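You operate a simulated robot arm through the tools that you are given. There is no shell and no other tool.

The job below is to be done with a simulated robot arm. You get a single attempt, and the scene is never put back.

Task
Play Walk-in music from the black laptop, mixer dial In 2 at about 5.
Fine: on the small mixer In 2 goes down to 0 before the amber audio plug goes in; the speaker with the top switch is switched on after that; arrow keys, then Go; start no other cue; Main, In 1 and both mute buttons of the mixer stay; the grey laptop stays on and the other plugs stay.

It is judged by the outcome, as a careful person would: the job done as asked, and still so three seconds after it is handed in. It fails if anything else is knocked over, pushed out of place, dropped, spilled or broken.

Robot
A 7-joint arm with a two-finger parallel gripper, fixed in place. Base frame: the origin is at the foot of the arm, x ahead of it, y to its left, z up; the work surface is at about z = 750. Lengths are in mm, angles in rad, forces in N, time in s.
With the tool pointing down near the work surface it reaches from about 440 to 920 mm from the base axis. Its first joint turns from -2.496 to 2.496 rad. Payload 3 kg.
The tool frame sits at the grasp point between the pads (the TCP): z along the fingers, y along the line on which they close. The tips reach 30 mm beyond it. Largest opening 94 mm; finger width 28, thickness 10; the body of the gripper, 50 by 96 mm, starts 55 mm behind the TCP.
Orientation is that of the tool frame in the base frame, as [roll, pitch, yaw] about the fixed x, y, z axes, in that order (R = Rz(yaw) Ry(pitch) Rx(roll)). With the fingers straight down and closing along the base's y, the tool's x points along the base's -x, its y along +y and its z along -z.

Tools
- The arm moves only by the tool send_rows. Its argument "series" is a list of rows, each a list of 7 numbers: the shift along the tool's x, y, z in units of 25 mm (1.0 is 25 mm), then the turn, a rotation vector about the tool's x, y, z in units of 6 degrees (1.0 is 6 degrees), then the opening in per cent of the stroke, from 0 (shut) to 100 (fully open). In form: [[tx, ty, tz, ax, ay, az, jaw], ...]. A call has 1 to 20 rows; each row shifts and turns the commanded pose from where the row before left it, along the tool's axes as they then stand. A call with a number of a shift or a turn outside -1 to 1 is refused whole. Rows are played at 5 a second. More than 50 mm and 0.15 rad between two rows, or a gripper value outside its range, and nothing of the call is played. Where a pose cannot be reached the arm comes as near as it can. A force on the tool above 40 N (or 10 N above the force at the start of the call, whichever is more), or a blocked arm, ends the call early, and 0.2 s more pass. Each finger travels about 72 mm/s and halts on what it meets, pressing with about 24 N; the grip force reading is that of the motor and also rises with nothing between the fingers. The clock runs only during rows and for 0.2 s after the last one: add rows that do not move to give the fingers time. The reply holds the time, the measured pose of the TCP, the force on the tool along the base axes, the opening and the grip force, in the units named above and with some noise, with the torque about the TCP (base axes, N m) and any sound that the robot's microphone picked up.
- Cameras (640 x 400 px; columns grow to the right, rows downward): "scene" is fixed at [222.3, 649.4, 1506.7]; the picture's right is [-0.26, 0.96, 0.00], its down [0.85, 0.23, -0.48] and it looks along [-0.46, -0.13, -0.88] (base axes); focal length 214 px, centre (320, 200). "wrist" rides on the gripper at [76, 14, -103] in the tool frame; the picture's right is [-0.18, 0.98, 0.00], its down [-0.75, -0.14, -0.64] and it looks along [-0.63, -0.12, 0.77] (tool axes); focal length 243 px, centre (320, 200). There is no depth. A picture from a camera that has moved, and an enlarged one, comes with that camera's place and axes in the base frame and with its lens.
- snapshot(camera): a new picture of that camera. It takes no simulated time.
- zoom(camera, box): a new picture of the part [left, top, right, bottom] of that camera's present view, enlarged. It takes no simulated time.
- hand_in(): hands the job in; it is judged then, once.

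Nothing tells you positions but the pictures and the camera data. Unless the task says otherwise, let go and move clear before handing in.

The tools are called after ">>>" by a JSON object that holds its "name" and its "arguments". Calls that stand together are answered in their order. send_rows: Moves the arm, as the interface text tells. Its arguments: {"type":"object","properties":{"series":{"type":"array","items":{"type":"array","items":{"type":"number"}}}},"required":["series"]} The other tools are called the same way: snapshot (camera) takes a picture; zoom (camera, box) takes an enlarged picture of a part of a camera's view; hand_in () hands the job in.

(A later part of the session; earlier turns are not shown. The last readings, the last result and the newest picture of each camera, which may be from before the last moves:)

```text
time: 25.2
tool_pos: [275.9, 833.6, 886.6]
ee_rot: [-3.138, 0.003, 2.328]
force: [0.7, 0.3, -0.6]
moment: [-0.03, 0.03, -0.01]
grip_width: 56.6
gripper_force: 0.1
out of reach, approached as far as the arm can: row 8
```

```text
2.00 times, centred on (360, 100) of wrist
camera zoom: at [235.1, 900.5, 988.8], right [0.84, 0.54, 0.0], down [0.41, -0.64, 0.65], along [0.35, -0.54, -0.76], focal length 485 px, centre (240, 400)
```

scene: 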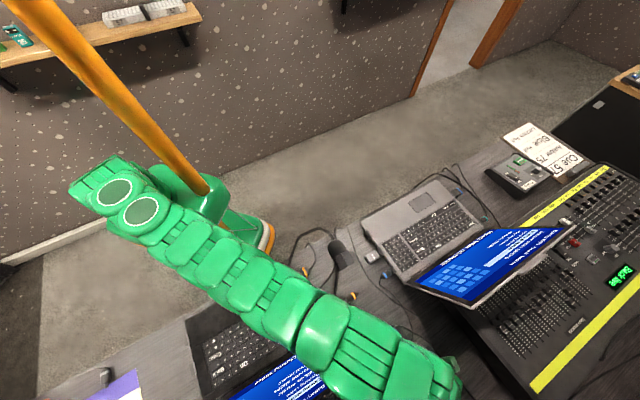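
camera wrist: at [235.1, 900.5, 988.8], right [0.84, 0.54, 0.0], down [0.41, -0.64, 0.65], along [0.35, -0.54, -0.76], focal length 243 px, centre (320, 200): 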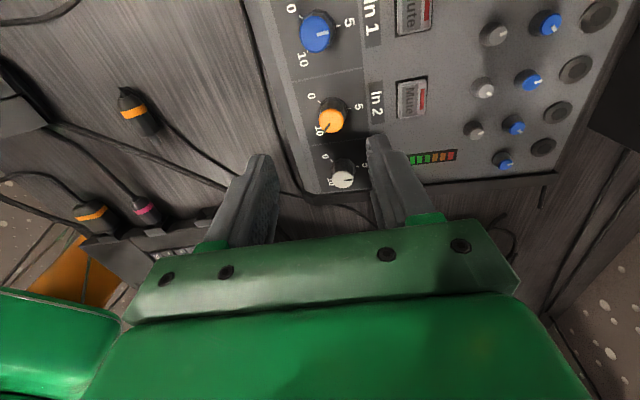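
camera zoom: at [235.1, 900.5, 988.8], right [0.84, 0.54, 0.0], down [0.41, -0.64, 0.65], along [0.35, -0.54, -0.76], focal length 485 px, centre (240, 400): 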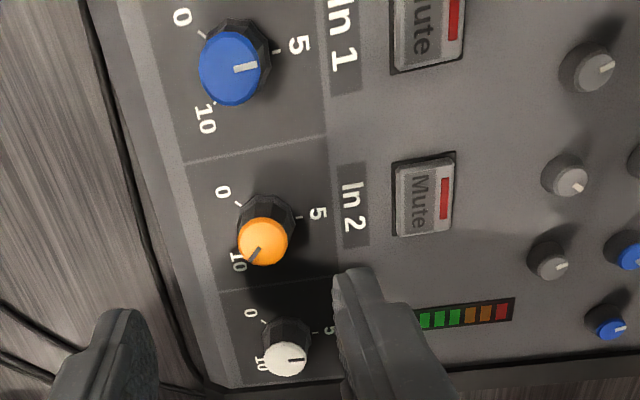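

The knob top centre is at about (283, 844, 805) on a panel tilted roughly 5° toward the user, with 0 about 275° anticlockwise from the present setting near 10. I'll tilt the tool to match and descend part-way to just above the knob.

>>> {"name": "send_rows", "arguments": {"series": [[0, 0, 0, -0.83, 0, 0, 60], [0.06, 0.15, 0.74, 0, 0, 0, 60], [0.06, 0.15, 0.74, 0, 0, 0, 60], [0, 0, 0, 0, 0, 0, 60]]}}

>>> {"name": "snapshot", "arguments": {"camera": "wrist"}}

>>> {"name": "zoom", "arguments": {"camera": "wrist", "box": [260, 80, 420, 200]}}

```text
time: 26.2
tool_pos: [282.1, 845.3, 850.2]
ee_rot: [3.059, 0.003, 2.328]
force: [-0.8, 0.8, -0.9]
moment: [0.02, 0.0, -0.04]
grip_width: 56.5
gripper_force: 0.0
```

```text
taken
camera wrist: at [233.2, 904.7, 953.7], right [0.84, 0.54, 0.08], down [0.37, -0.68, 0.63], along [0.4, -0.5, -0.77], focal length 243 px, centre (320, 200)
```

wrist: 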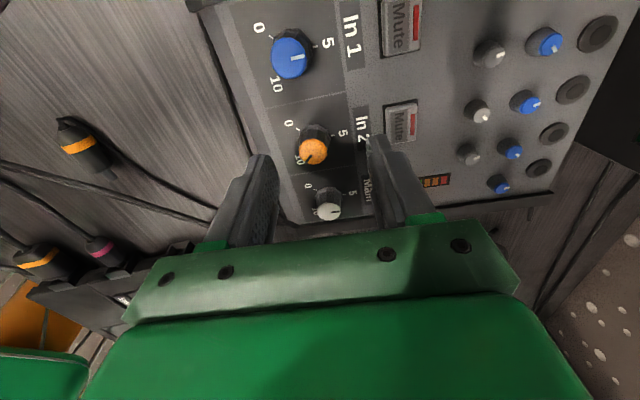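

```text
3.33 times, centred on (340, 140) of wrist
camera zoom: at [233.2, 904.7, 953.7], right [0.84, 0.54, 0.08], down [0.37, -0.68, 0.63], along [0.4, -0.5, -0.77], focal length 809 px, centre (253, 400)
```

zoom: 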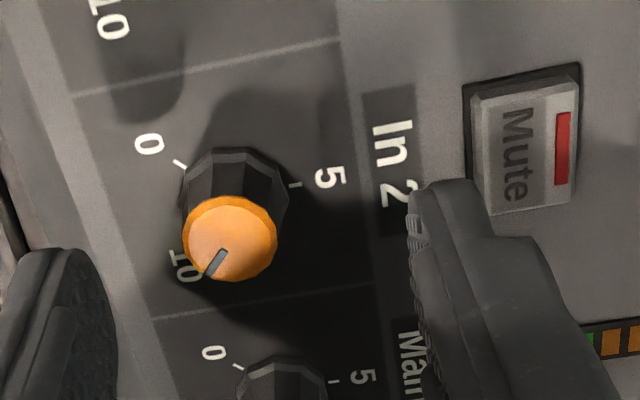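

The arm reaches here with the tilt, and the knob sits about 3 mm (-x) and 5 mm (-y) off the tool axis. I'll correct that, then lower the open fingers around the knob without closing yet.

>>> {"name": "send_rows", "arguments": {"series": [[-0.12, -0.21, 0, 0, 0, 0, 60], [0, 0, 0.4, 0, 0, 0, 60], [0, 0, 0.4, 0, 0, 0, 60], [0, 0, 0.36, 0, 0, 0, 60], [0, 0, 0, 0, 0, 0, 60]]}}

>>> {"name": "zoom", "arguments": {"camera": "wrist", "box": [240, 80, 400, 240]}}

```text
time: 27.4
tool_pos: [283.5, 842.7, 821.5]
ee_rot: [3.059, 0.004, 2.327]
force: [-0.6, -0.5, -0.2]
moment: [0.0, 0.01, -0.01]
grip_width: 56.5
gripper_force: 0.1
```

```text
2.50 times, centred on (320, 160) of wrist
camera zoom: at [235.0, 901.7, 924.5], right [0.84, 0.54, 0.08], down [0.38, -0.68, 0.63], along [0.4, -0.5, -0.77], focal length 606 px, centre (320, 300)
```

zoom: 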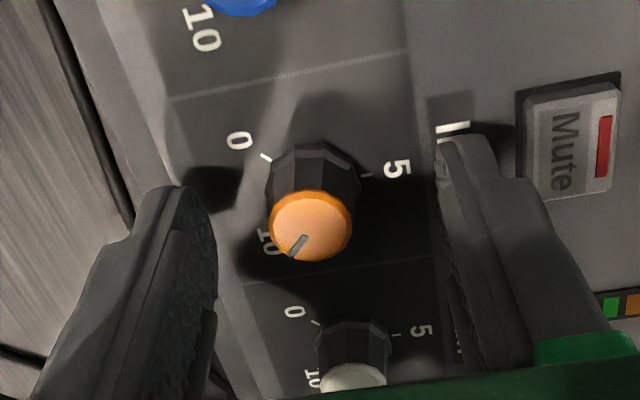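

The fingers straddle the knob with the knob about 2 mm toward -y of centre. I'll nudge to centre it and close on the knob.

>>> {"name": "send_rows", "arguments": {"series": [[0, -0.085, 0, 0, 0, 0, 60], [0, 0, 0, 0, 0, 0, 45], [0, 0, 0, 0, 0, 0, 20], [0, 0, 0, 0, 0, 0, 10], [0, 0, 0, 0, 0, 0, 10]]}}

>>> {"name": "zoom", "arguments": {"camera": "wrist", "box": [240, 80, 400, 240]}}

```text
time: 28.6
tool_pos: [281.3, 841.2, 823.2]
ee_rot: [3.058, 0.004, 2.329]
force: [0.3, 1.0, 2.0]
moment: [0.08, 0.04, 0.06]
grip_width: 20.5
gripper_force: 44.8
```

```text
2.50 times, centred on (320, 160) of wrist
camera zoom: at [233.8, 900.2, 924.9], right [0.84, 0.54, 0.08], down [0.37, -0.68, 0.63], along [0.4, -0.5, -0.77], focal length 606 px, centre (320, 300)
```

zoom: 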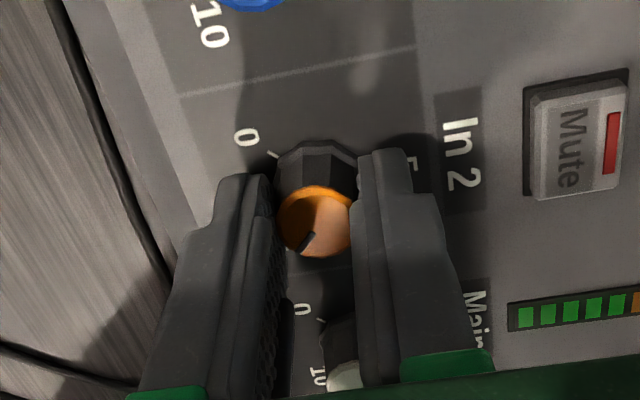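

Gripped at 20.5 mm with small forces. I'll turn anticlockwise (seen from above) by 18° first and check the pointer moves with it.

>>> {"name": "send_rows", "arguments": {"series": [[0, 0, 0, 0, 0, -1, 10], [0, 0, 0, 0, 0, -1, 10], [0, 0, 0, 0, 0, -1, 10], [0, 0, 0, 0, 0, 0, 10]]}}

>>> {"name": "zoom", "arguments": {"camera": "wrist", "box": [240, 80, 400, 240]}}

```text
time: 29.6
tool_pos: [283.0, 840.8, 821.8]
ee_rot: [3.062, 0.029, 2.641]
force: [8.6, 26.9, 4.2]
moment: [0.58, -0.78, -0.03]
grip_width: 20.4
gripper_force: 44.8
```

```text
2.50 times, centred on (320, 160) of wrist
camera zoom: at [215.8, 884.0, 922.9], right [0.63, 0.77, 0.08], down [0.55, -0.52, 0.65], along [0.55, -0.36, -0.75], focal length 606 px, centre (320, 300)
```

zoom: 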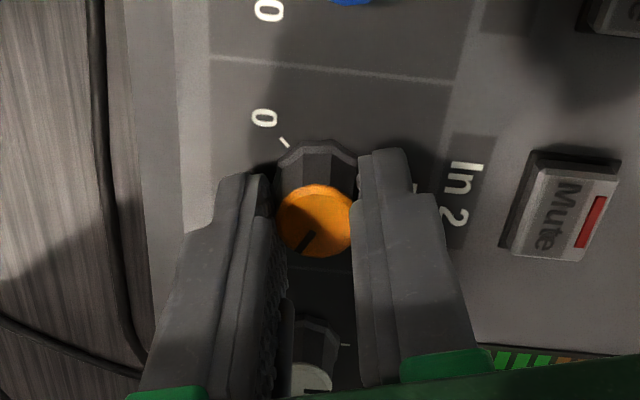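

The pointer follows, but a 27 N sideways force built up because the tool axis is a few mm off the knob axis. I'll open, recentre by about 2.6 mm, and regrip before turning on.

>>> {"name": "send_rows", "arguments": {"series": [[0, 0, 0, 0, 0, 0, 42], [0, 0, 0, 0, 0, 0, 42], [0.1, 0.032, 0, 0, 0, 0, 42], [0, 0, 0, 0, 0, 0, 42]]}}

>>> {"name": "zoom", "arguments": {"camera": "wrist", "box": [240, 80, 400, 240]}}

```text
time: 30.6
tool_pos: [281.6, 842.4, 823.0]
ee_rot: [3.064, 0.03, 2.641]
force: [0.2, -0.3, 0.1]
moment: [0.02, 0.0, -0.01]
grip_width: 39.2
gripper_force: 0.1
```

```text
2.50 times, centred on (320, 160) of wrist
camera zoom: at [214.1, 885.2, 923.1], right [0.63, 0.77, 0.08], down [0.55, -0.52, 0.65], along [0.55, -0.37, -0.75], focal length 606 px, centre (320, 300)
```

zoom: 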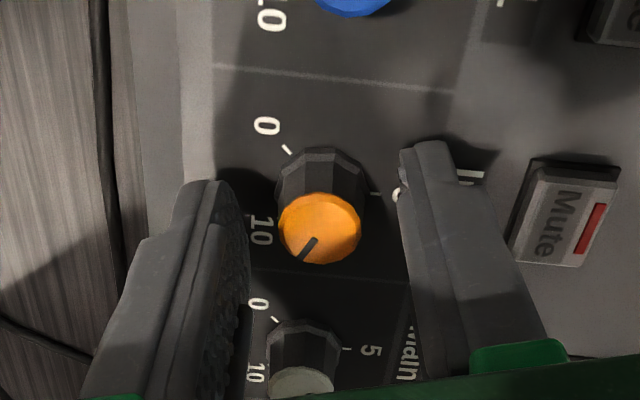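

Released cleanly, and In 2 reads about 9.4 now. I'll rotate the open gripper 72° around the knob to measure the centring from a second angle and find the true knob axis.

>>> {"name": "send_rows", "arguments": {"series": [[0, 0, 0, 0, 0, -1, 42], [0, 0, 0, 0, 0, -1, 42], [0, 0, 0, 0, 0, -1, 42], [0, 0, 0, 0, 0, -1, 42], [0, 0, 0, 0, 0, -1, 42], [0, 0, 0, 0, 0, -1, 42], [0, 0, 0, 0, 0, -1, 42], [0, 0, 0, 0, 0, -1, 42], [0, 0, 0, 0, 0, -1, 42], [0, 0, 0, 0, 0, -1, 42], [0, 0, 0, 0, 0, -1, 42], [0, 0, 0, 0, 0, -1, 42], [0, 0, 0, 0, 0, 0, 42]]}}

>>> {"name": "zoom", "arguments": {"camera": "wrist", "box": [240, 80, 400, 240]}}

>>> {"name": "snapshot", "arguments": {"camera": "wrist"}}

```text
time: 33.4
tool_pos: [281.2, 841.6, 820.8]
ee_rot: [-3.138, 0.083, -2.383]
force: [0.7, 0.7, -0.3]
moment: [0.0, 0.01, -0.02]
grip_width: 39.4
gripper_force: 0.0
```

```text
2.50 times, centred on (320, 160) of wrist
camera zoom: at [208.4, 794.3, 917.0], right [-0.54, 0.84, 0.01], down [0.6, 0.38, 0.7], along [0.59, 0.39, -0.71], focal length 606 px, centre (320, 300)
```

zoom: 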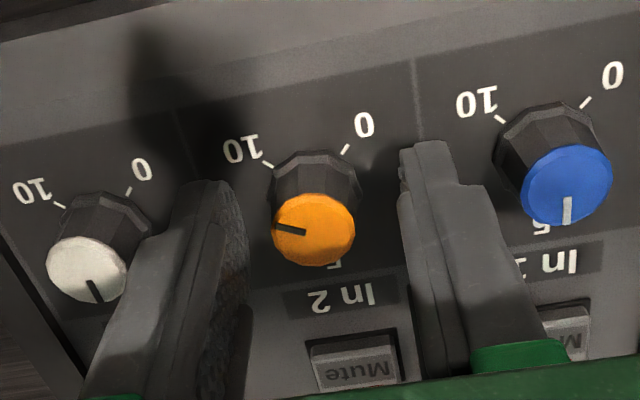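

```text
taken
camera wrist: at [208.4, 794.3, 917.0], right [-0.54, 0.84, 0.01], down [0.6, 0.38, 0.7], along [0.59, 0.39, -0.71], focal length 243 px, centre (320, 200)
```

wrist: 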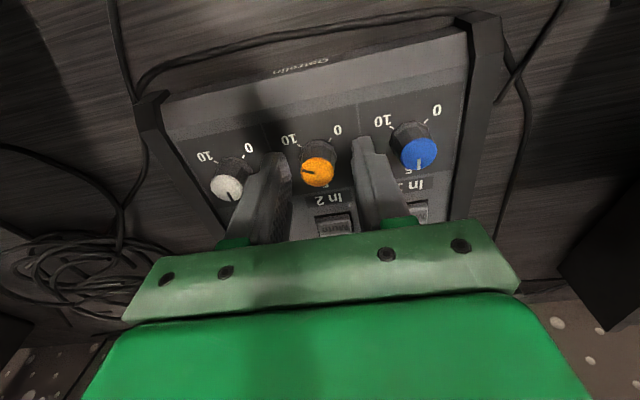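

From this angle the dial is clear: the In 2 pointer sits between 5 and 10, near 9.4, with the knob axis about 2 mm off the tool axis. I'll shift to centre and regrip, checking the side force before turning.

>>> {"name": "send_rows", "arguments": {"series": [[-0.047, -0.061, 0, 0, 0, 0, 42], [0, 0, 0, 0, 0, 0, 30], [0, 0, 0, 0, 0, 0, 20], [0, 0, 0, 0, 0, 0, 10], [0, 0, 0, 0, 0, 0, 10]]}}

>>> {"name": "zoom", "arguments": {"camera": "wrist", "box": [240, 80, 400, 240]}}

```text
time: 34.6
tool_pos: [281.8, 842.1, 821.3]
ee_rot: [-3.138, 0.083, -2.383]
force: [-1.5, 6.6, -2.5]
moment: [0.21, 0.07, 0.05]
grip_width: 20.9
gripper_force: 45.1
```

```text
2.50 times, centred on (320, 160) of wrist
camera zoom: at [210.2, 793.8, 916.9], right [-0.54, 0.84, 0.01], down [0.6, 0.38, 0.7], along [0.59, 0.39, -0.71], focal length 606 px, centre (320, 300)
```

zoom: 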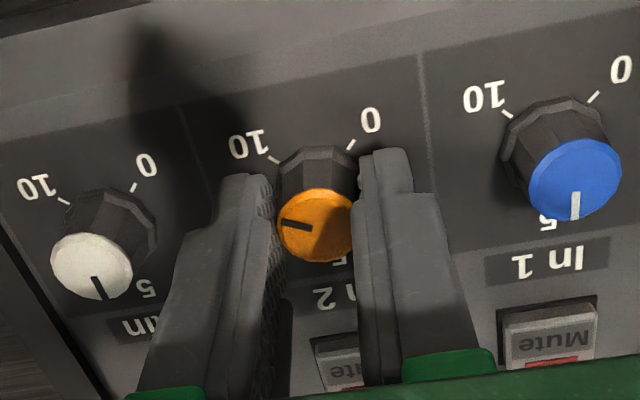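

Gripped with only about 6 N sideways, which is good. I'll turn anticlockwise 30° and check.

>>> {"name": "send_rows", "arguments": {"series": [[0, 0.004, 0, 0, 0, -1, 10], [0, 0, 0, 0, 0, -1, 10], [0, 0, 0, 0, 0, -1, 10], [0, 0, 0, 0, 0, -1, 10], [0, 0, 0, 0, 0, -1, 10], [0, 0, 0, 0, 0, 0, 10]]}}

>>> {"name": "zoom", "arguments": {"camera": "wrist", "box": [240, 80, 400, 240]}}

```text
time: 36.0
tool_pos: [281.8, 840.4, 821.1]
ee_rot: [-3.097, 0.071, -1.857]
force: [-6.5, -3.9, 6.5]
moment: [-0.1, 0.17, 0.03]
grip_width: 20.9
gripper_force: 44.8
```

```text
2.50 times, centred on (320, 160) of wrist
camera zoom: at [240.1, 766.8, 917.3], right [-0.89, 0.46, -0.03], down [0.31, 0.65, 0.7], along [0.34, 0.61, -0.71], focal length 606 px, centre (320, 300)
```

zoom: 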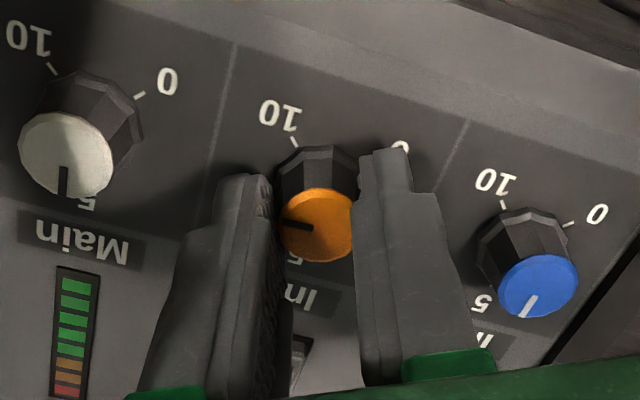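

The knob turns well with low force, and the pointer has moved with it. I'll continue anticlockwise another 60°.

>>> {"name": "send_rows", "arguments": {"series": [[0, 0, 0, 0, 0, -1, 10], [0, 0, 0, 0, 0, -1, 10], [0, 0, 0, 0, 0, -1, 10], [0, 0, 0, 0, 0, -1, 10], [0, 0, 0, 0, 0, -1, 10], [0, 0, 0, 0, 0, -1, 10], [0, 0, 0, 0, 0, -1, 10], [0, 0, 0, 0, 0, -1, 10], [0, 0, 0, 0, 0, -1, 10], [0, 0, 0, 0, 0, -1, 10], [0, 0, 0, 0, 0, 0, 10]]}}

>>> {"name": "snapshot", "arguments": {"camera": "wrist"}}

>>> {"name": "zoom", "arguments": {"camera": "wrist", "box": [240, 80, 400, 240]}}

```text
time: 38.4
tool_pos: [281.4, 841.1, 821.6]
ee_rot: [-3.056, -0.004, -0.813]
force: [-2.3, 4.1, 2.2]
moment: [0.14, 0.01, 0.0]
grip_width: 20.8
gripper_force: 44.7
```

```text
taken
camera wrist: at [317.5, 770.5, 922.5], right [-0.84, -0.54, -0.08], down [-0.46, 0.61, 0.65], along [-0.3, 0.58, -0.76], focal length 243 px, centre (320, 200)
```

wrist: 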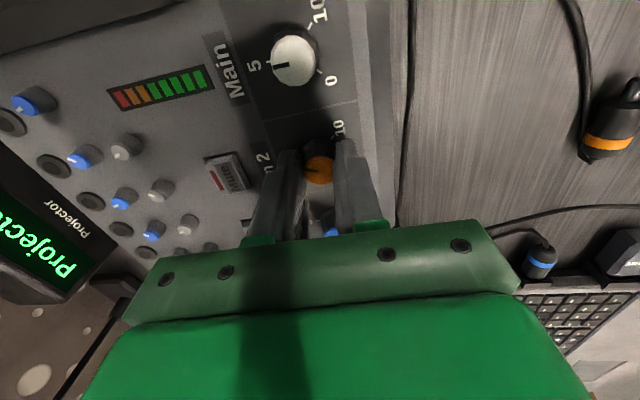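

```text
2.50 times, centred on (320, 160) of wrist
camera zoom: at [317.5, 770.5, 922.5], right [-0.84, -0.54, -0.08], down [-0.46, 0.61, 0.65], along [-0.3, 0.58, -0.76], focal length 606 px, centre (320, 300)
```

zoom: 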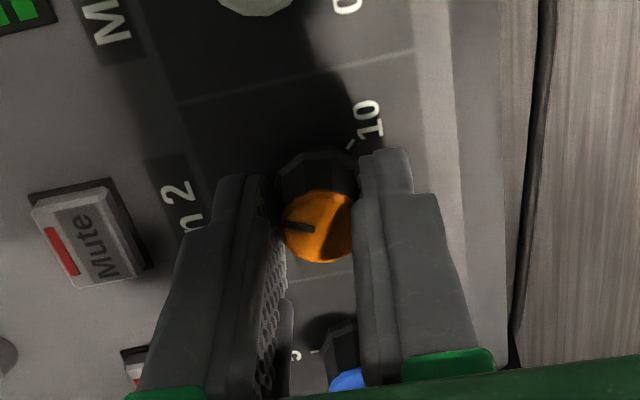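

The pointer is now at about 6, with low forces. Continuing anticlockwise 60° more.

>>> {"name": "send_rows", "arguments": {"series": [[0, 0, 0, 0, 0, -1, 10], [0, 0, 0, 0, 0, -1, 10], [0, 0, 0, 0, 0, -1, 10], [0, 0, 0, 0, 0, -1, 10], [0, 0, 0, 0, 0, -1, 10], [0, 0, 0, 0, 0, -1, 10], [0, 0, 0, 0, 0, -1, 10], [0, 0, 0, 0, 0, -1, 10], [0, 0, 0, 0, 0, -1, 10], [0, 0, 0, 0, 0, -1, 10], [0, 0, 0, 0, 0, 0, 10]]}}

>>> {"name": "zoom", "arguments": {"camera": "wrist", "box": [240, 80, 400, 240]}}

```text
time: 40.8
tool_pos: [282.4, 841.0, 820.7]
ee_rot: [-3.104, -0.074, 0.233]
force: [-5.7, -8.4, -1.7]
moment: [-0.24, 0.08, -0.01]
grip_width: 20.9
gripper_force: 44.9
```

```text
2.50 times, centred on (320, 160) of wrist
camera zoom: at [352.8, 839.7, 928.3], right [0.05, -1.0, -0.05], down [-0.8, -0.07, 0.59], along [-0.59, 0.01, -0.81], focal length 606 px, centre (320, 300)
```

zoom: 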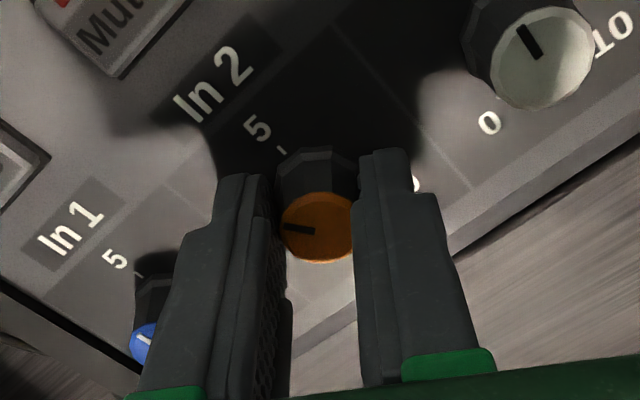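

Now at about 3.8, and the wrist is nearing its turning limit. I'll open, turn the wrist back 120° around the knob and regrip.

>>> {"name": "send_rows", "arguments": {"series": [[0, 0, 0, 0, 0, 0, 42], [0, 0, 0, 0, 0, 0, 42], [0, 0, 0, 0, 0, 1, 42], [0, 0, 0, 0, 0, 1, 42], [0, 0, 0, 0, 0, 1, 42], [0, 0, 0, 0, 0, 1, 42], [0, 0, 0, 0, 0, 1, 42], [0, 0, 0, 0, 0, 1, 42], [0, 0, 0, 0, 0, 1, 42], [0, 0, 0, 0, 0, 1, 42], [0, 0, 0, 0, 0, 1, 42], [0, 0, 0, 0, 0, 1, 42], [0, 0, 0, 0, 0, 1, 42], [0, 0, 0, 0, 0, 1, 42], [0, 0, 0, 0, 0, 1, 42], [0, 0, 0, 0, 0, 1, 42], [0, 0, 0, 0, 0, 1, 42], [0, 0, 0, 0, 0, 1, 42], [0, 0, 0, 0, 0, 1, 42], [0, 0, 0, 0, 0, 1, 42]]}}

>>> {"name": "zoom", "arguments": {"camera": "wrist", "box": [240, 80, 400, 240]}}

```text
time: 45.0
tool_pos: [281.2, 840.8, 822.6]
ee_rot: [-3.085, 0.059, -1.652]
force: [0.4, 0.0, -0.6]
moment: [-0.01, 0.0, -0.01]
grip_width: 39.5
gripper_force: 0.1
```

```text
2.50 times, centred on (320, 160) of wrist
camera zoom: at [254.7, 761.3, 919.2], right [-0.96, 0.27, -0.05], down [0.16, 0.7, 0.69], along [0.22, 0.66, -0.72], focal length 606 px, centre (320, 300)
```

zoom: 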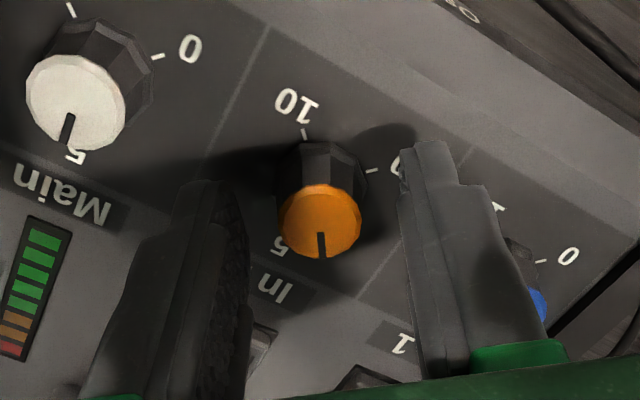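

The pointer now reads about 3.75 and the gripper is still centred. I'll regrip and turn another 96° anticlockwise, leaving a bit to finish by eye.

>>> {"name": "send_rows", "arguments": {"series": [[0, 0, 0, 0, 0, 0, 30], [0, 0, 0, 0, 0, 0, 20], [0, 0, 0, 0, 0, 0, 10], [0, 0, 0, 0, 0, 0, 10], [0, 0, 0, 0, 0, -1, 10], [0, 0, 0, 0, 0, -1, 10], [0, 0, 0, 0, 0, -1, 10], [0, 0, 0, 0, 0, -1, 10], [0, 0, 0, 0, 0, -1, 10], [0, 0, 0, 0, 0, -1, 10], [0, 0, 0, 0, 0, -1, 10], [0, 0, 0, 0, 0, -1, 10], [0, 0, 0, 0, 0, -1, 10], [0, 0, 0, 0, 0, -1, 10], [0, 0, 0, 0, 0, -1, 10], [0, 0, 0, 0, 0, -1, 10], [0, 0, 0, 0, 0, -1, 10], [0, 0, 0, 0, 0, -1, 10], [0, 0, 0, 0, 0, -1, 10], [0, 0, 0, 0, 0, -1, 10]]}}

>>> {"name": "zoom", "arguments": {"camera": "wrist", "box": [240, 80, 400, 240]}}

```text
time: 49.2
tool_pos: [281.0, 841.1, 822.4]
ee_rot: [-3.091, -0.063, 0.026]
force: [-10.6, -15.4, 20.1]
moment: [-0.45, -0.24, -0.07]
grip_width: 20.3
gripper_force: 45.3
```

```text
2.50 times, centred on (320, 160) of wrist
camera zoom: at [351.3, 823.6, 928.0], right [-0.16, -0.99, -0.06], down [-0.8, 0.09, 0.6], along [-0.59, 0.14, -0.8], focal length 606 px, centre (320, 300)
```

zoom: 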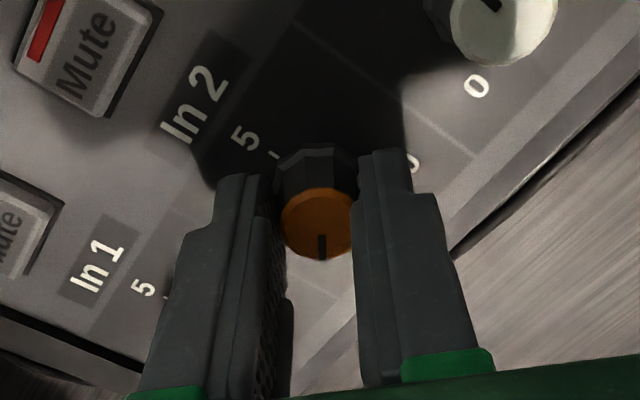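

In 2 is close to 0, about 0.3. I'll turn the last roughly 12° to the end stop and check the reading.

>>> {"name": "send_rows", "arguments": {"series": [[0, 0, 0, 0, 0, -1, 10], [0, 0, 0, 0, 0, -0.9, 10], [0, 0, 0, 0, 0, 0, 10]]}}

>>> {"name": "zoom", "arguments": {"camera": "wrist", "box": [240, 80, 400, 240]}}

```text
time: 50.0
tool_pos: [281.9, 840.7, 821.3]
ee_rot: [-3.102, -0.075, 0.223]
force: [-7.4, -1.8, 7.9]
moment: [-0.03, 0.29, -0.05]
grip_width: 20.7
gripper_force: 45.1
```

```text
2.50 times, centred on (320, 160) of wrist
camera zoom: at [352.7, 838.6, 928.8], right [0.04, -1.0, -0.05], down [-0.8, -0.06, 0.59], along [-0.59, 0.02, -0.81], focal length 606 px, centre (320, 300)
```

zoom: 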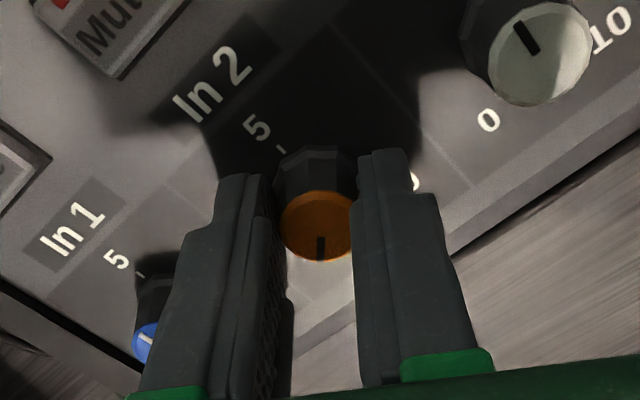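

The pointer has come round to the 0 mark. I'll open the fingers and lift off to verify it properly.

>>> {"name": "send_rows", "arguments": {"series": [[0, 0, 0, 0, 0, 0, 42], [0, 0, 0, 0, 0, 0, 42], [0, 0, -1, 0, 0, 0, 42], [0, 0, -1, 0, 0, 0, 42], [0, 0, 0, 0, 0, 0, 42]]}}

>>> {"name": "zoom", "arguments": {"camera": "wrist", "box": [240, 60, 400, 220]}}

>>> {"name": "snapshot", "arguments": {"camera": "wrist"}}

```text
time: 51.2
tool_pos: [281.1, 840.3, 872.2]
ee_rot: [-3.104, -0.072, 0.222]
force: [-0.4, 0.6, -0.6]
moment: [-0.01, -0.01, 0.05]
grip_width: 39.7
gripper_force: 0.1
```

```text
2.50 times, centred on (320, 140) of wrist
camera zoom: at [351.2, 836.9, 979.1], right [0.04, -1.0, -0.05], down [-0.8, -0.06, 0.59], along [-0.59, 0.02, -0.81], focal length 606 px, centre (320, 350)
```

zoom: 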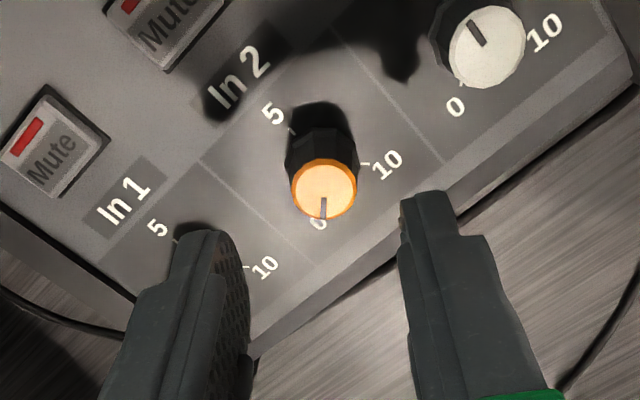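

```text
taken
camera wrist: at [351.2, 836.9, 979.1], right [0.04, -1.0, -0.05], down [-0.8, -0.06, 0.59], along [-0.59, 0.02, -0.81], focal length 243 px, centre (320, 200)
```

wrist: 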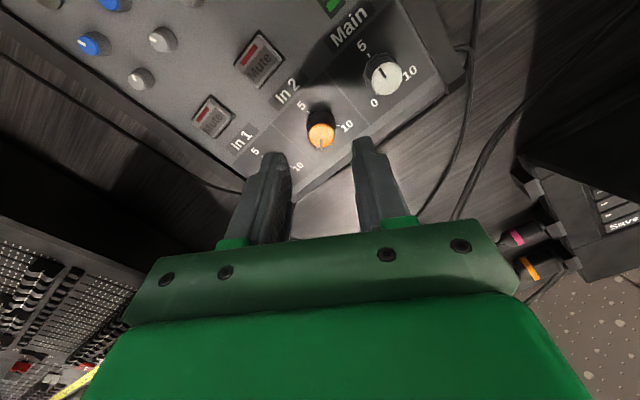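

In 2's pointer is on the 0. A tighter zoom to be sure.

>>> {"name": "zoom", "arguments": {"camera": "wrist", "box": [290, 90, 350, 165]}}

>>> {"name": "zoom", "arguments": {"camera": "wrist", "box": [340, 40, 430, 120]}}

```text
5.33 times, centred on (320, 128) of wrist
camera zoom: at [351.2, 836.9, 979.1], right [0.04, -1.0, -0.05], down [-0.8, -0.06, 0.59], along [-0.59, 0.02, -0.81], focal length 1294 px, centre (320, 587)
```

zoom: 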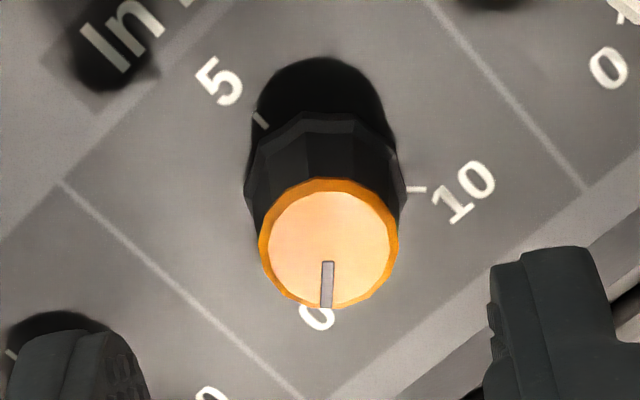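

```text
5.00 times, centred on (385, 80) of wrist
camera zoom: at [351.2, 836.9, 979.1], right [0.04, -1.0, -0.05], down [-0.8, -0.06, 0.59], along [-0.59, 0.02, -0.81], focal length 1213 px, centre (-5, 800)
```

zoom: 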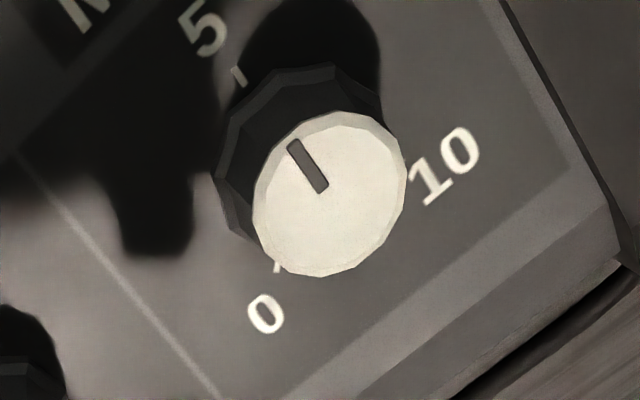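

In 2 is at 0 and Main and In 1 still sit at 5 with nothing shifted. Next I'm rotating the wrist back and heading to the amber plug.

>>> {"name": "send_rows", "arguments": {"series": [[0, 0, -0.6, 0, 0, 1, 42], [0, 0, 0, 0, 0, 1, 42], [0, 0, 0, 0, 0, 1, 42], [0, 0, 0, 0, 0, 1, 42], [0, 0, 0, 0, 0, 1, 42], [0, 0, 0, 0, 0, 1, 42], [0, 0, 0, 0, 0, 1, 42], [0, 0, 0, 0, 0, 1, 42], [0, 0, 0, 0, 0, 1, 42], [0, 0, 0, 0, 0, 1, 42], [0, 0, 0, 0, 0, 1, 42], [0, 0, 0, 0, 0, 1, 42], [0, 0, 0, 0, 0, 1, 42], [0, 0, 0, 0, 0, 1, 42], [0, 0, 0, 0, 0, 1, 42], [0, 0, 0, 0, 0, 1, 42], [0, 0, 0, 0, 0, 1, 42], [0, 0, 0, 0, 0, 1, 42], [0, 0, 0, 0, 0, 1, 42], [0, 0, 0, 0, 0, 1, 42]]}}

>>> {"name": "send_rows", "arguments": {"series": [[0, 0, 0, 0, 0, 1, 48], [0, 0, 0, 0, 0, 1, 48], [0, 0, 0, 0, 0, 1, 48], [0, 0, 0, 0, 0, 1, 48], [0, 0, 0, 0, 0, 1, 48], [0, 0, 0, 0, 0, 1, 48], [0, 0, 0, 0, 0, 1, 48], [0, 0, 0, 0, 0, 1, 48], [0, 0, 0, 0, 0, 1, 48], [0, 0, 0, 0, 0, 1, 48], [0, 0, 0, 0, 0, 1, 48], [0, 0, 0, 0, 0, 1, 48], [0, 0, 0, 0, 0, 1, 48], [0, 0, 0, 0, 0, 1, 48], [0, 0, 0, 0, 0, 1, 48], [0, 0, 0, 0, 0, 1, 48], [0, 0, 0, 0, 0, 1, 48], [0, 0, 0, 0, 0, 1, 48], [0, 0, 0, 0, 0, 0.9, 48], [0, 0, 0, 0, 0, 0, 48]]}}

```text
time: 55.4
tool_pos: [277.7, 838.3, 887.3]
ee_rot: [-3.096, 0.07, -1.872]
force: [0.2, 0.2, 1.0]
moment: [0.06, -0.01, -0.01]
grip_width: 39.3
gripper_force: 0.1
```

```text
time: 59.6
tool_pos: [276.8, 838.4, 886.7]
ee_rot: [3.059, 0.014, 2.432]
force: [0.6, -0.1, -0.4]
moment: [0.0, -0.02, -0.01]
grip_width: 45.3
gripper_force: 0.1
```

Continuing: finishing the yaw to align with the plug axis, levelling, and translating to above the plug at (137, 734).

>>> {"name": "send_rows", "arguments": {"series": [[0, 0, 0, 0, 0, 1, 48], [0, 0, 0, 0.83, 0, 0, 48], [0.118, -0.99, 0, 0, 0, 0, 48], [0.118, -0.99, 0, 0, 0, 0, 48], [0.118, -0.99, 0, 0, 0, 0, 48], [0.118, -0.99, 0, 0, 0, 0, 48], [0.118, -0.99, 0, 0, 0, 0, 48], [0.118, -0.99, 0, 0, 0, 0, 48], [0.118, -0.99, 0, 0, 0, 0, 48], [0, 0, 0.75, 0, 0, 0, 48], [0, 0, 0.75, 0, 0, 0, 48], [0, 0, 0, 0, 0, 0, 48]]}}

>>> {"name": "snapshot", "arguments": {"camera": "wrist"}}

>>> {"name": "zoom", "arguments": {"camera": "wrist", "box": [260, 60, 400, 180]}}

>>> {"name": "zoom", "arguments": {"camera": "wrist", "box": [260, 160, 400, 240]}}

```text
time: 62.2
tool_pos: [138.2, 731.2, 848.2]
ee_rot: [-3.139, 0.003, 2.33]
force: [-0.8, -0.8, -0.5]
moment: [0.01, -0.01, -0.01]
grip_width: 45.1
gripper_force: 0.1
out of reach, approached as far as the arm can: row 2
```

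```text
taken
camera wrist: at [95.4, 796.8, 949.5], right [0.84, 0.54, 0.0], down [0.42, -0.64, 0.65], along [0.35, -0.54, -0.76], focal length 243 px, centre (320, 200)
```

wrist: 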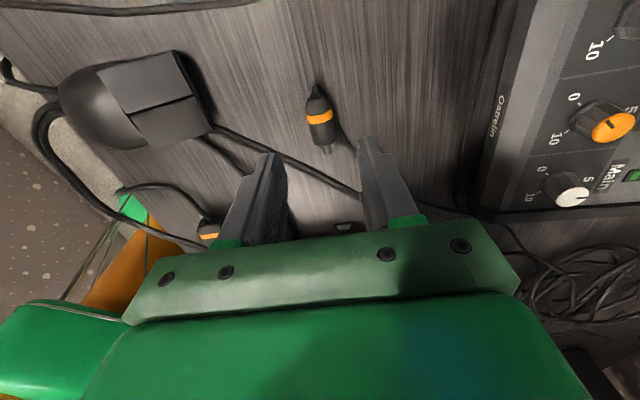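

```text
3.33 times, centred on (330, 120) of wrist
camera zoom: at [95.4, 796.8, 949.5], right [0.84, 0.54, 0.0], down [0.42, -0.64, 0.65], along [0.35, -0.54, -0.76], focal length 809 px, centre (287, 467)
```

zoom: 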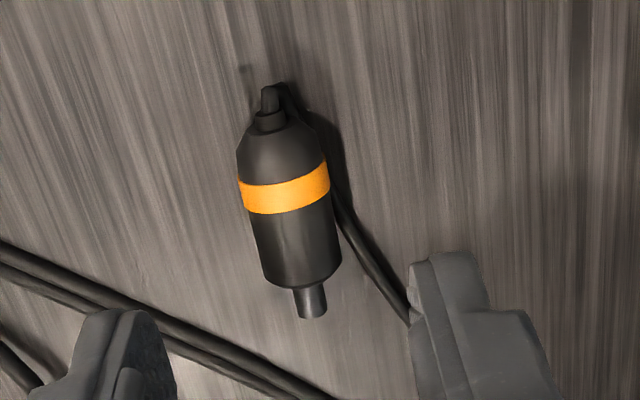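

```text
4.57 times, centred on (330, 200) of wrist
camera zoom: at [95.4, 796.8, 949.5], right [0.84, 0.54, 0.0], down [0.42, -0.64, 0.65], along [0.35, -0.54, -0.76], focal length 1109 px, centre (274, 200)
```

zoom: 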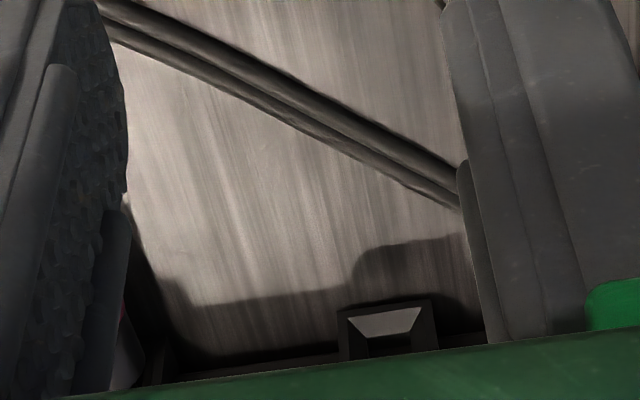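

The plug axis points straight along the insertion direction and the gripper is centred over it to about 0.5 mm; two cables cross the desk between it and the socket, so I'll lift it over them. I'm lowering the open fingers to just above cable height around the plug body.

>>> {"name": "send_rows", "arguments": {"series": [[0, 0.01, 0.8, 0, 0, 0, 48], [0, 0, 0.8, 0, 0, 0, 48], [0, 0, 0.6, 0, 0, 0, 48], [0, 0, 0, 0, 0, 0, 48]]}}

>>> {"name": "zoom", "arguments": {"camera": "wrist", "box": [240, 100, 400, 240]}}

```text
time: 63.2
tool_pos: [137.3, 731.2, 793.1]
ee_rot: [-3.138, 0.003, 2.329]
force: [0.4, -0.3, 0.2]
moment: [0.01, -0.03, -0.01]
grip_width: 45.1
gripper_force: 0.1
```

```text
2.86 times, centred on (320, 170) of wrist
camera zoom: at [94.6, 796.2, 895.6], right [0.84, 0.54, 0.0], down [0.42, -0.64, 0.65], along [0.35, -0.54, -0.76], focal length 693 px, centre (320, 286)
```

zoom: 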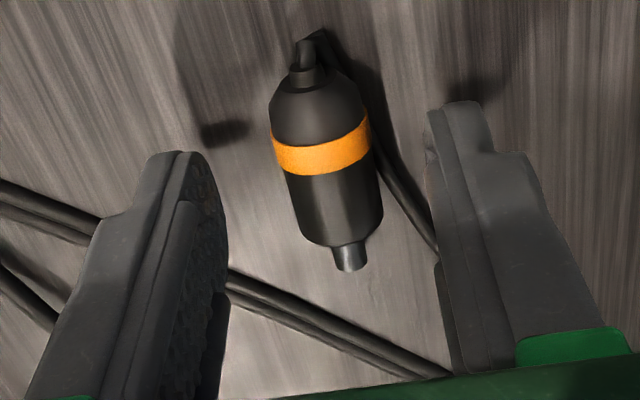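

The plug sits centred between the fingers and the tips are above the cables. I'll lower 5 mm more and close on it.

>>> {"name": "send_rows", "arguments": {"series": [[0, 0, 0.22, 0, 0, 0, 48], [0, 0, 0, 0, 0, 0, 35], [0, 0, 0, 0, 0, 0, 20], [0, 0, 0, 0, 0, 0, 10], [0, 0, 0, 0, 0, 0, 10]]}}

>>> {"name": "zoom", "arguments": {"camera": "wrist", "box": [240, 100, 400, 240]}}

```text
time: 64.4
tool_pos: [136.7, 729.4, 788.3]
ee_rot: [-3.137, 0.002, 2.327]
force: [-0.2, 0.3, 1.4]
moment: [0.0, 0.0, 0.03]
grip_width: 22.5
gripper_force: 24.1
```

```text
2.86 times, centred on (320, 170) of wrist
camera zoom: at [94.4, 795.1, 889.8], right [0.84, 0.54, 0.0], down [0.42, -0.64, 0.65], along [0.35, -0.54, -0.76], focal length 693 px, centre (320, 286)
```

zoom: 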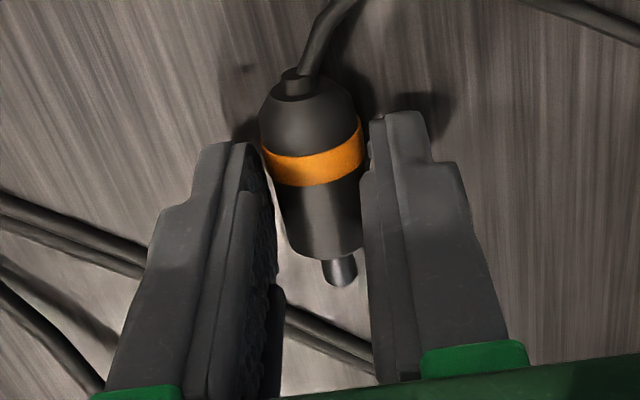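

The plug is gripped at 22.5 mm. I'll lift it about 15 mm and check it comes along straight.

>>> {"name": "send_rows", "arguments": {"series": [[0, 0, -0.3, 0, 0, 0, 10], [0, 0, -0.3, 0, 0, 0, 10], [0, 0, 0, 0, 0, 0, 10]]}}

>>> {"name": "zoom", "arguments": {"camera": "wrist", "box": [240, 100, 400, 240]}}

>>> {"name": "zoom", "arguments": {"camera": "wrist", "box": [280, 180, 380, 240]}}

>>> {"name": "snapshot", "arguments": {"camera": "scene"}}

```text
time: 65.2
tool_pos: [137.4, 730.6, 803.6]
ee_rot: [-3.137, 0.003, 2.328]
force: [-0.6, -0.1, -0.1]
moment: [-0.02, -0.02, -0.01]
grip_width: 22.6
gripper_force: 23.9
```

```text
2.86 times, centred on (320, 170) of wrist
camera zoom: at [95.0, 795.8, 905.4], right [0.84, 0.54, 0.0], down [0.42, -0.64, 0.65], along [0.35, -0.54, -0.76], focal length 693 px, centre (320, 286)
```

zoom: 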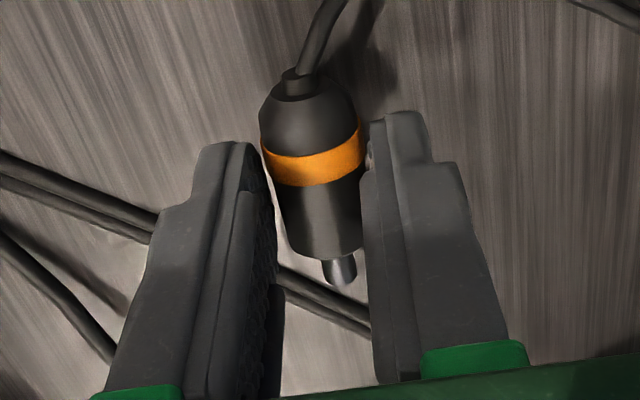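

```text
6.40 times, centred on (330, 210) of wrist
camera zoom: at [95.0, 795.8, 905.4], right [0.84, 0.54, 0.0], down [0.42, -0.64, 0.65], along [0.35, -0.54, -0.76], focal length 1553 px, centre (256, 136)
```

zoom: 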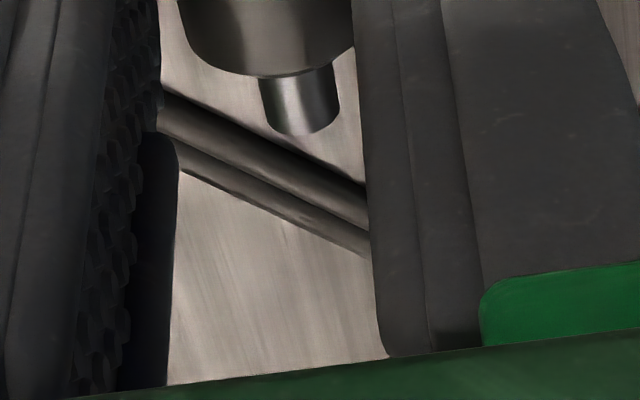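

```text
taken
```

scene: 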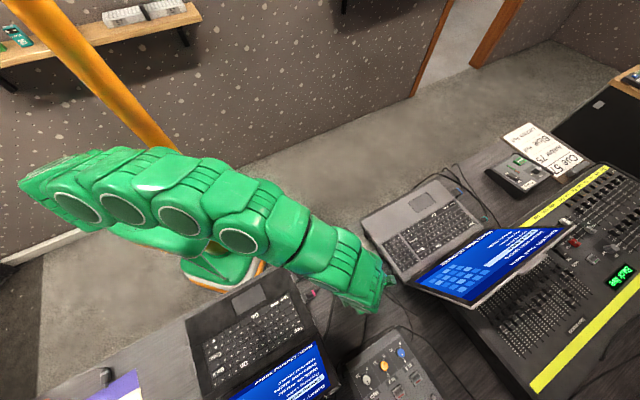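

The plug is held straight, its tip about 28 mm ahead of the tool axis. The socket lies about 98 mm further along and 7 mm to the side, so I'll advance 70 mm at this height and look again.

>>> {"name": "send_rows", "arguments": {"series": [[-0.7, 0.07, 0, 0, 0, 0, 10], [-0.7, 0.07, 0, 0, 0, 0, 10], [-0.7, 0.07, 0, 0, 0, 0, 10], [-0.7, 0.066, 0, 0, 0, 0, 10], [0, 0, 0, 0, 0, 0, 10]]}}

>>> {"name": "snapshot", "arguments": {"camera": "wrist"}}

>>> {"name": "zoom", "arguments": {"camera": "wrist", "box": [280, 160, 380, 240]}}

```text
time: 66.4
tool_pos: [191.0, 680.9, 804.5]
ee_rot: [-3.137, 0.005, 2.329]
force: [-0.6, 0.2, 0.8]
moment: [0.0, 0.03, 0.02]
grip_width: 22.6
gripper_force: 24.2
```

```text
taken
camera wrist: at [148.4, 747.2, 905.4], right [0.84, 0.54, 0.0], down [0.42, -0.64, 0.65], along [0.35, -0.54, -0.76], focal length 243 px, centre (320, 200)
```

wrist: 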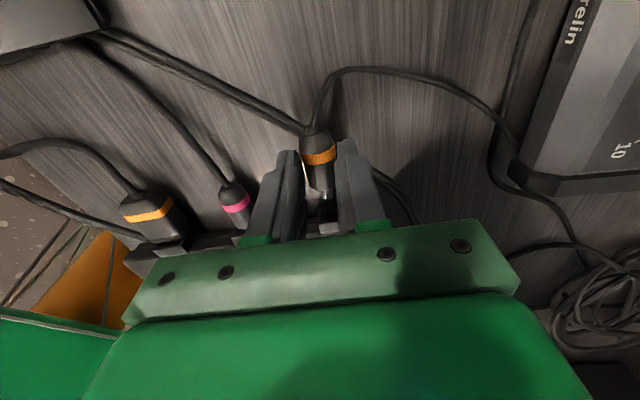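

```text
5.00 times, centred on (330, 200) of wrist
camera zoom: at [148.4, 747.2, 905.4], right [0.84, 0.54, 0.0], down [0.42, -0.64, 0.65], along [0.35, -0.54, -0.76], focal length 1213 px, centre (270, 200)
```

zoom: 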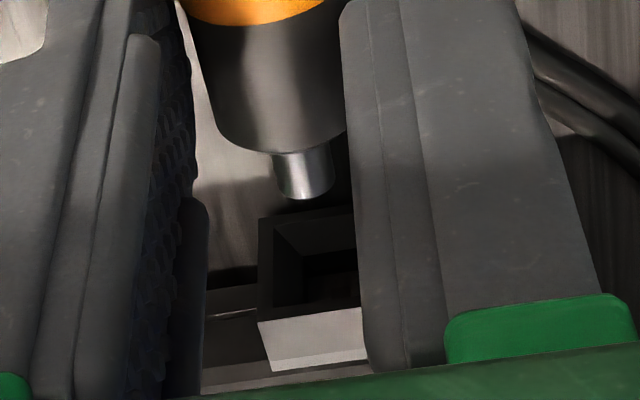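

The socket box is clear now: its face is about 27 mm ahead of the tip, laterally aligned, with its centre near z = 763 against the plug's 777. I'll advance 24 mm while lowering about 9 mm, staying above the desk cables.

>>> {"name": "send_rows", "arguments": {"series": [[-0.24, 0, 0.086, 0, 0, 0, 10], [-0.24, 0, 0.086, 0, 0, 0, 10], [-0.24, 0, 0.086, 0, 0, 0, 10], [-0.24, 0, 0.086, 0, 0, 0, 10], [0, 0, 0, 0, 0, 0, 10]]}}

>>> {"name": "zoom", "arguments": {"camera": "wrist", "box": [280, 160, 380, 240]}}

>>> {"name": "zoom", "arguments": {"camera": "wrist", "box": [240, 60, 420, 240]}}

```text
time: 67.6
tool_pos: [205.4, 664.5, 795.7]
ee_rot: [-3.138, 0.003, 2.33]
force: [-0.2, -1.2, -1.0]
moment: [0.02, -0.03, 0.0]
grip_width: 22.5
gripper_force: 24.2
```

```text
5.00 times, centred on (330, 200) of wrist
camera zoom: at [163.4, 730.7, 897.8], right [0.84, 0.54, 0.0], down [0.42, -0.64, 0.65], along [0.35, -0.54, -0.76], focal length 1213 px, centre (270, 200)
```

zoom: 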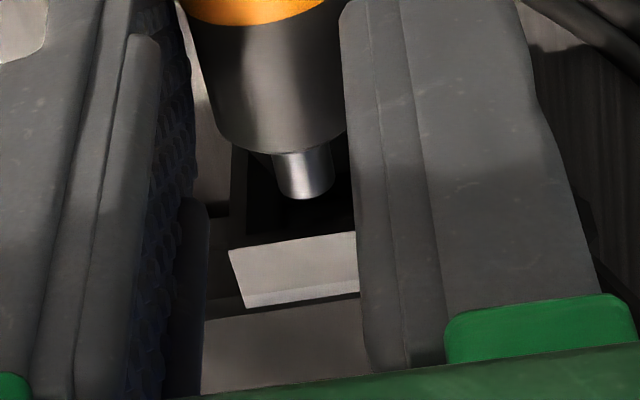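

```text
2.22 times, centred on (330, 150) of wrist
camera zoom: at [163.4, 730.7, 897.8], right [0.84, 0.54, 0.0], down [0.42, -0.64, 0.65], along [0.35, -0.54, -0.76], focal length 539 px, centre (298, 311)
```

zoom: 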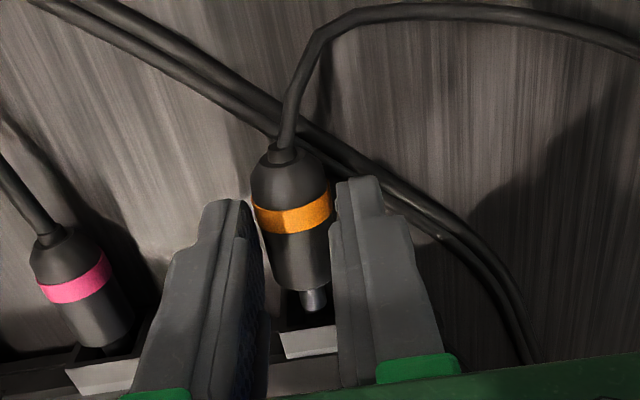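

Tip is about 5 mm from the socket face and still a few mm high, by design, to clear the cable. I'll ease in and down in small steps, watching the force.

>>> {"name": "send_rows", "arguments": {"series": [[-0.1, 0, 0.04, 0, 0, 0, 10], [-0.1, 0, 0.06, 0, 0, 0, 10], [-0.08, 0, 0.06, 0, 0, 0, 10], [-0.06, 0, 0.06, 0, 0, 0, 10], [0, 0, 0, 0, 0, 0, 10]]}}

>>> {"name": "zoom", "arguments": {"camera": "wrist", "box": [280, 160, 380, 240]}}

```text
time: 68.8
tool_pos: [213.3, 659.8, 791.6]
ee_rot: [-3.137, 0.003, 2.329]
force: [-0.3, 0.3, -0.7]
moment: [0.02, 0.0, 0.01]
grip_width: 22.8
gripper_force: 24.1
```

```text
5.00 times, centred on (330, 200) of wrist
camera zoom: at [170.3, 725.1, 892.2], right [0.84, 0.54, 0.0], down [0.42, -0.64, 0.65], along [0.35, -0.54, -0.76], focal length 1213 px, centre (270, 200)
```

zoom: 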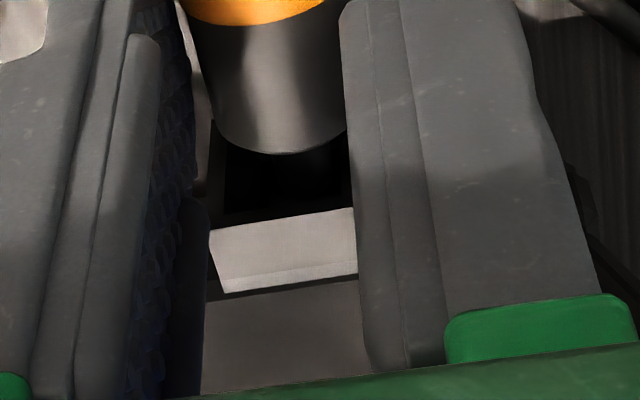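

The tip is now about 4 mm inside the funnel with no contact force. I'll continue inserting in 2 mm steps.

>>> {"name": "send_rows", "arguments": {"series": [[-0.08, 0, 0.01, 0, 0, 0, 10], [-0.08, 0, 0.01, 0, 0, 0, 10], [-0.08, 0, 0, 0, 0, 0, 10], [0, 0, 0, 0, 0, 0, 10]]}}

>>> {"name": "zoom", "arguments": {"camera": "wrist", "box": [280, 160, 380, 240]}}

```text
time: 69.8
tool_pos: [215.7, 656.3, 790.5]
ee_rot: [-3.138, 0.004, 2.329]
force: [-11.9, 15.1, 2.5]
moment: [0.33, 0.25, 0.05]
grip_width: 22.5
gripper_force: 24.1
```

```text
5.00 times, centred on (330, 200) of wrist
camera zoom: at [173.4, 721.2, 891.9], right [0.84, 0.54, 0.0], down [0.42, -0.64, 0.64], along [0.35, -0.54, -0.76], focal length 1213 px, centre (270, 200)
```

zoom: 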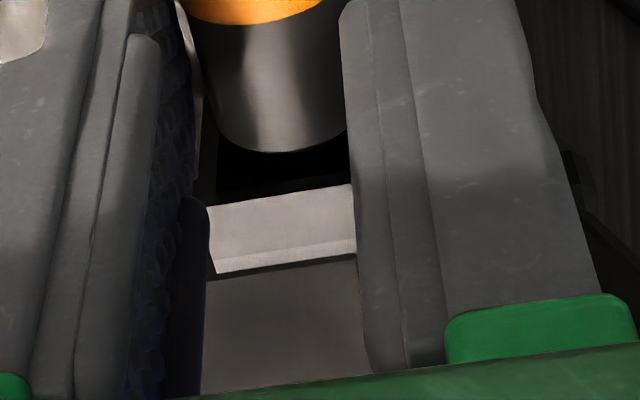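

Axial resistance of about 19 N with almost no sideways force, so the tip is seating in the hole. I'll compare the gap with the seated pink plug.

>>> {"name": "snapshot", "arguments": {"camera": "wrist"}}

>>> {"name": "zoom", "arguments": {"camera": "wrist", "box": [170, 130, 290, 250]}}

>>> {"name": "zoom", "arguments": {"camera": "wrist", "box": [280, 130, 400, 250]}}

```text
taken
camera wrist: at [173.4, 721.2, 891.9], right [0.84, 0.54, 0.0], down [0.42, -0.64, 0.64], along [0.35, -0.54, -0.76], focal length 243 px, centre (320, 200)
```

wrist: 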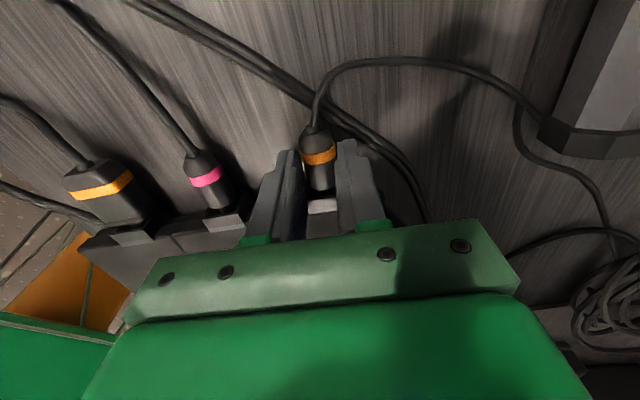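

```text
3.33 times, centred on (230, 190) of wrist
camera zoom: at [173.4, 721.2, 891.9], right [0.84, 0.54, 0.0], down [0.42, -0.64, 0.64], along [0.35, -0.54, -0.76], focal length 809 px, centre (620, 233)
```

zoom: 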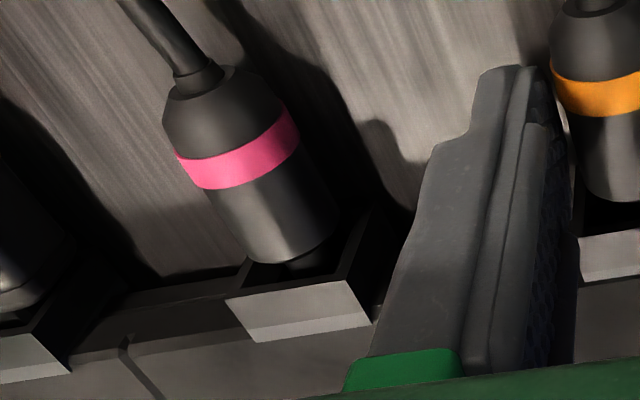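

```text
3.33 times, centred on (340, 190) of wrist
camera zoom: at [173.4, 721.2, 891.9], right [0.84, 0.54, 0.0], down [0.42, -0.64, 0.64], along [0.35, -0.54, -0.76], focal length 809 px, centre (253, 233)
```

zoom: 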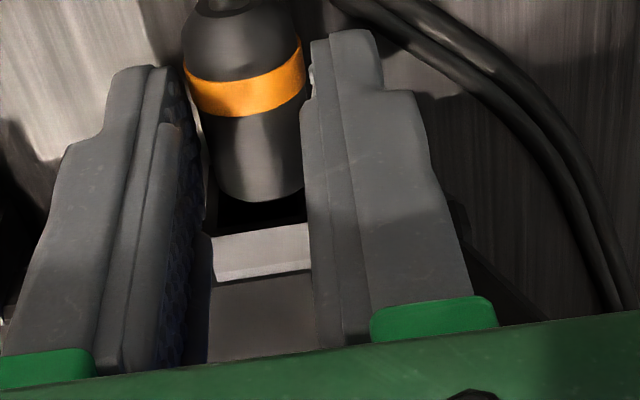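

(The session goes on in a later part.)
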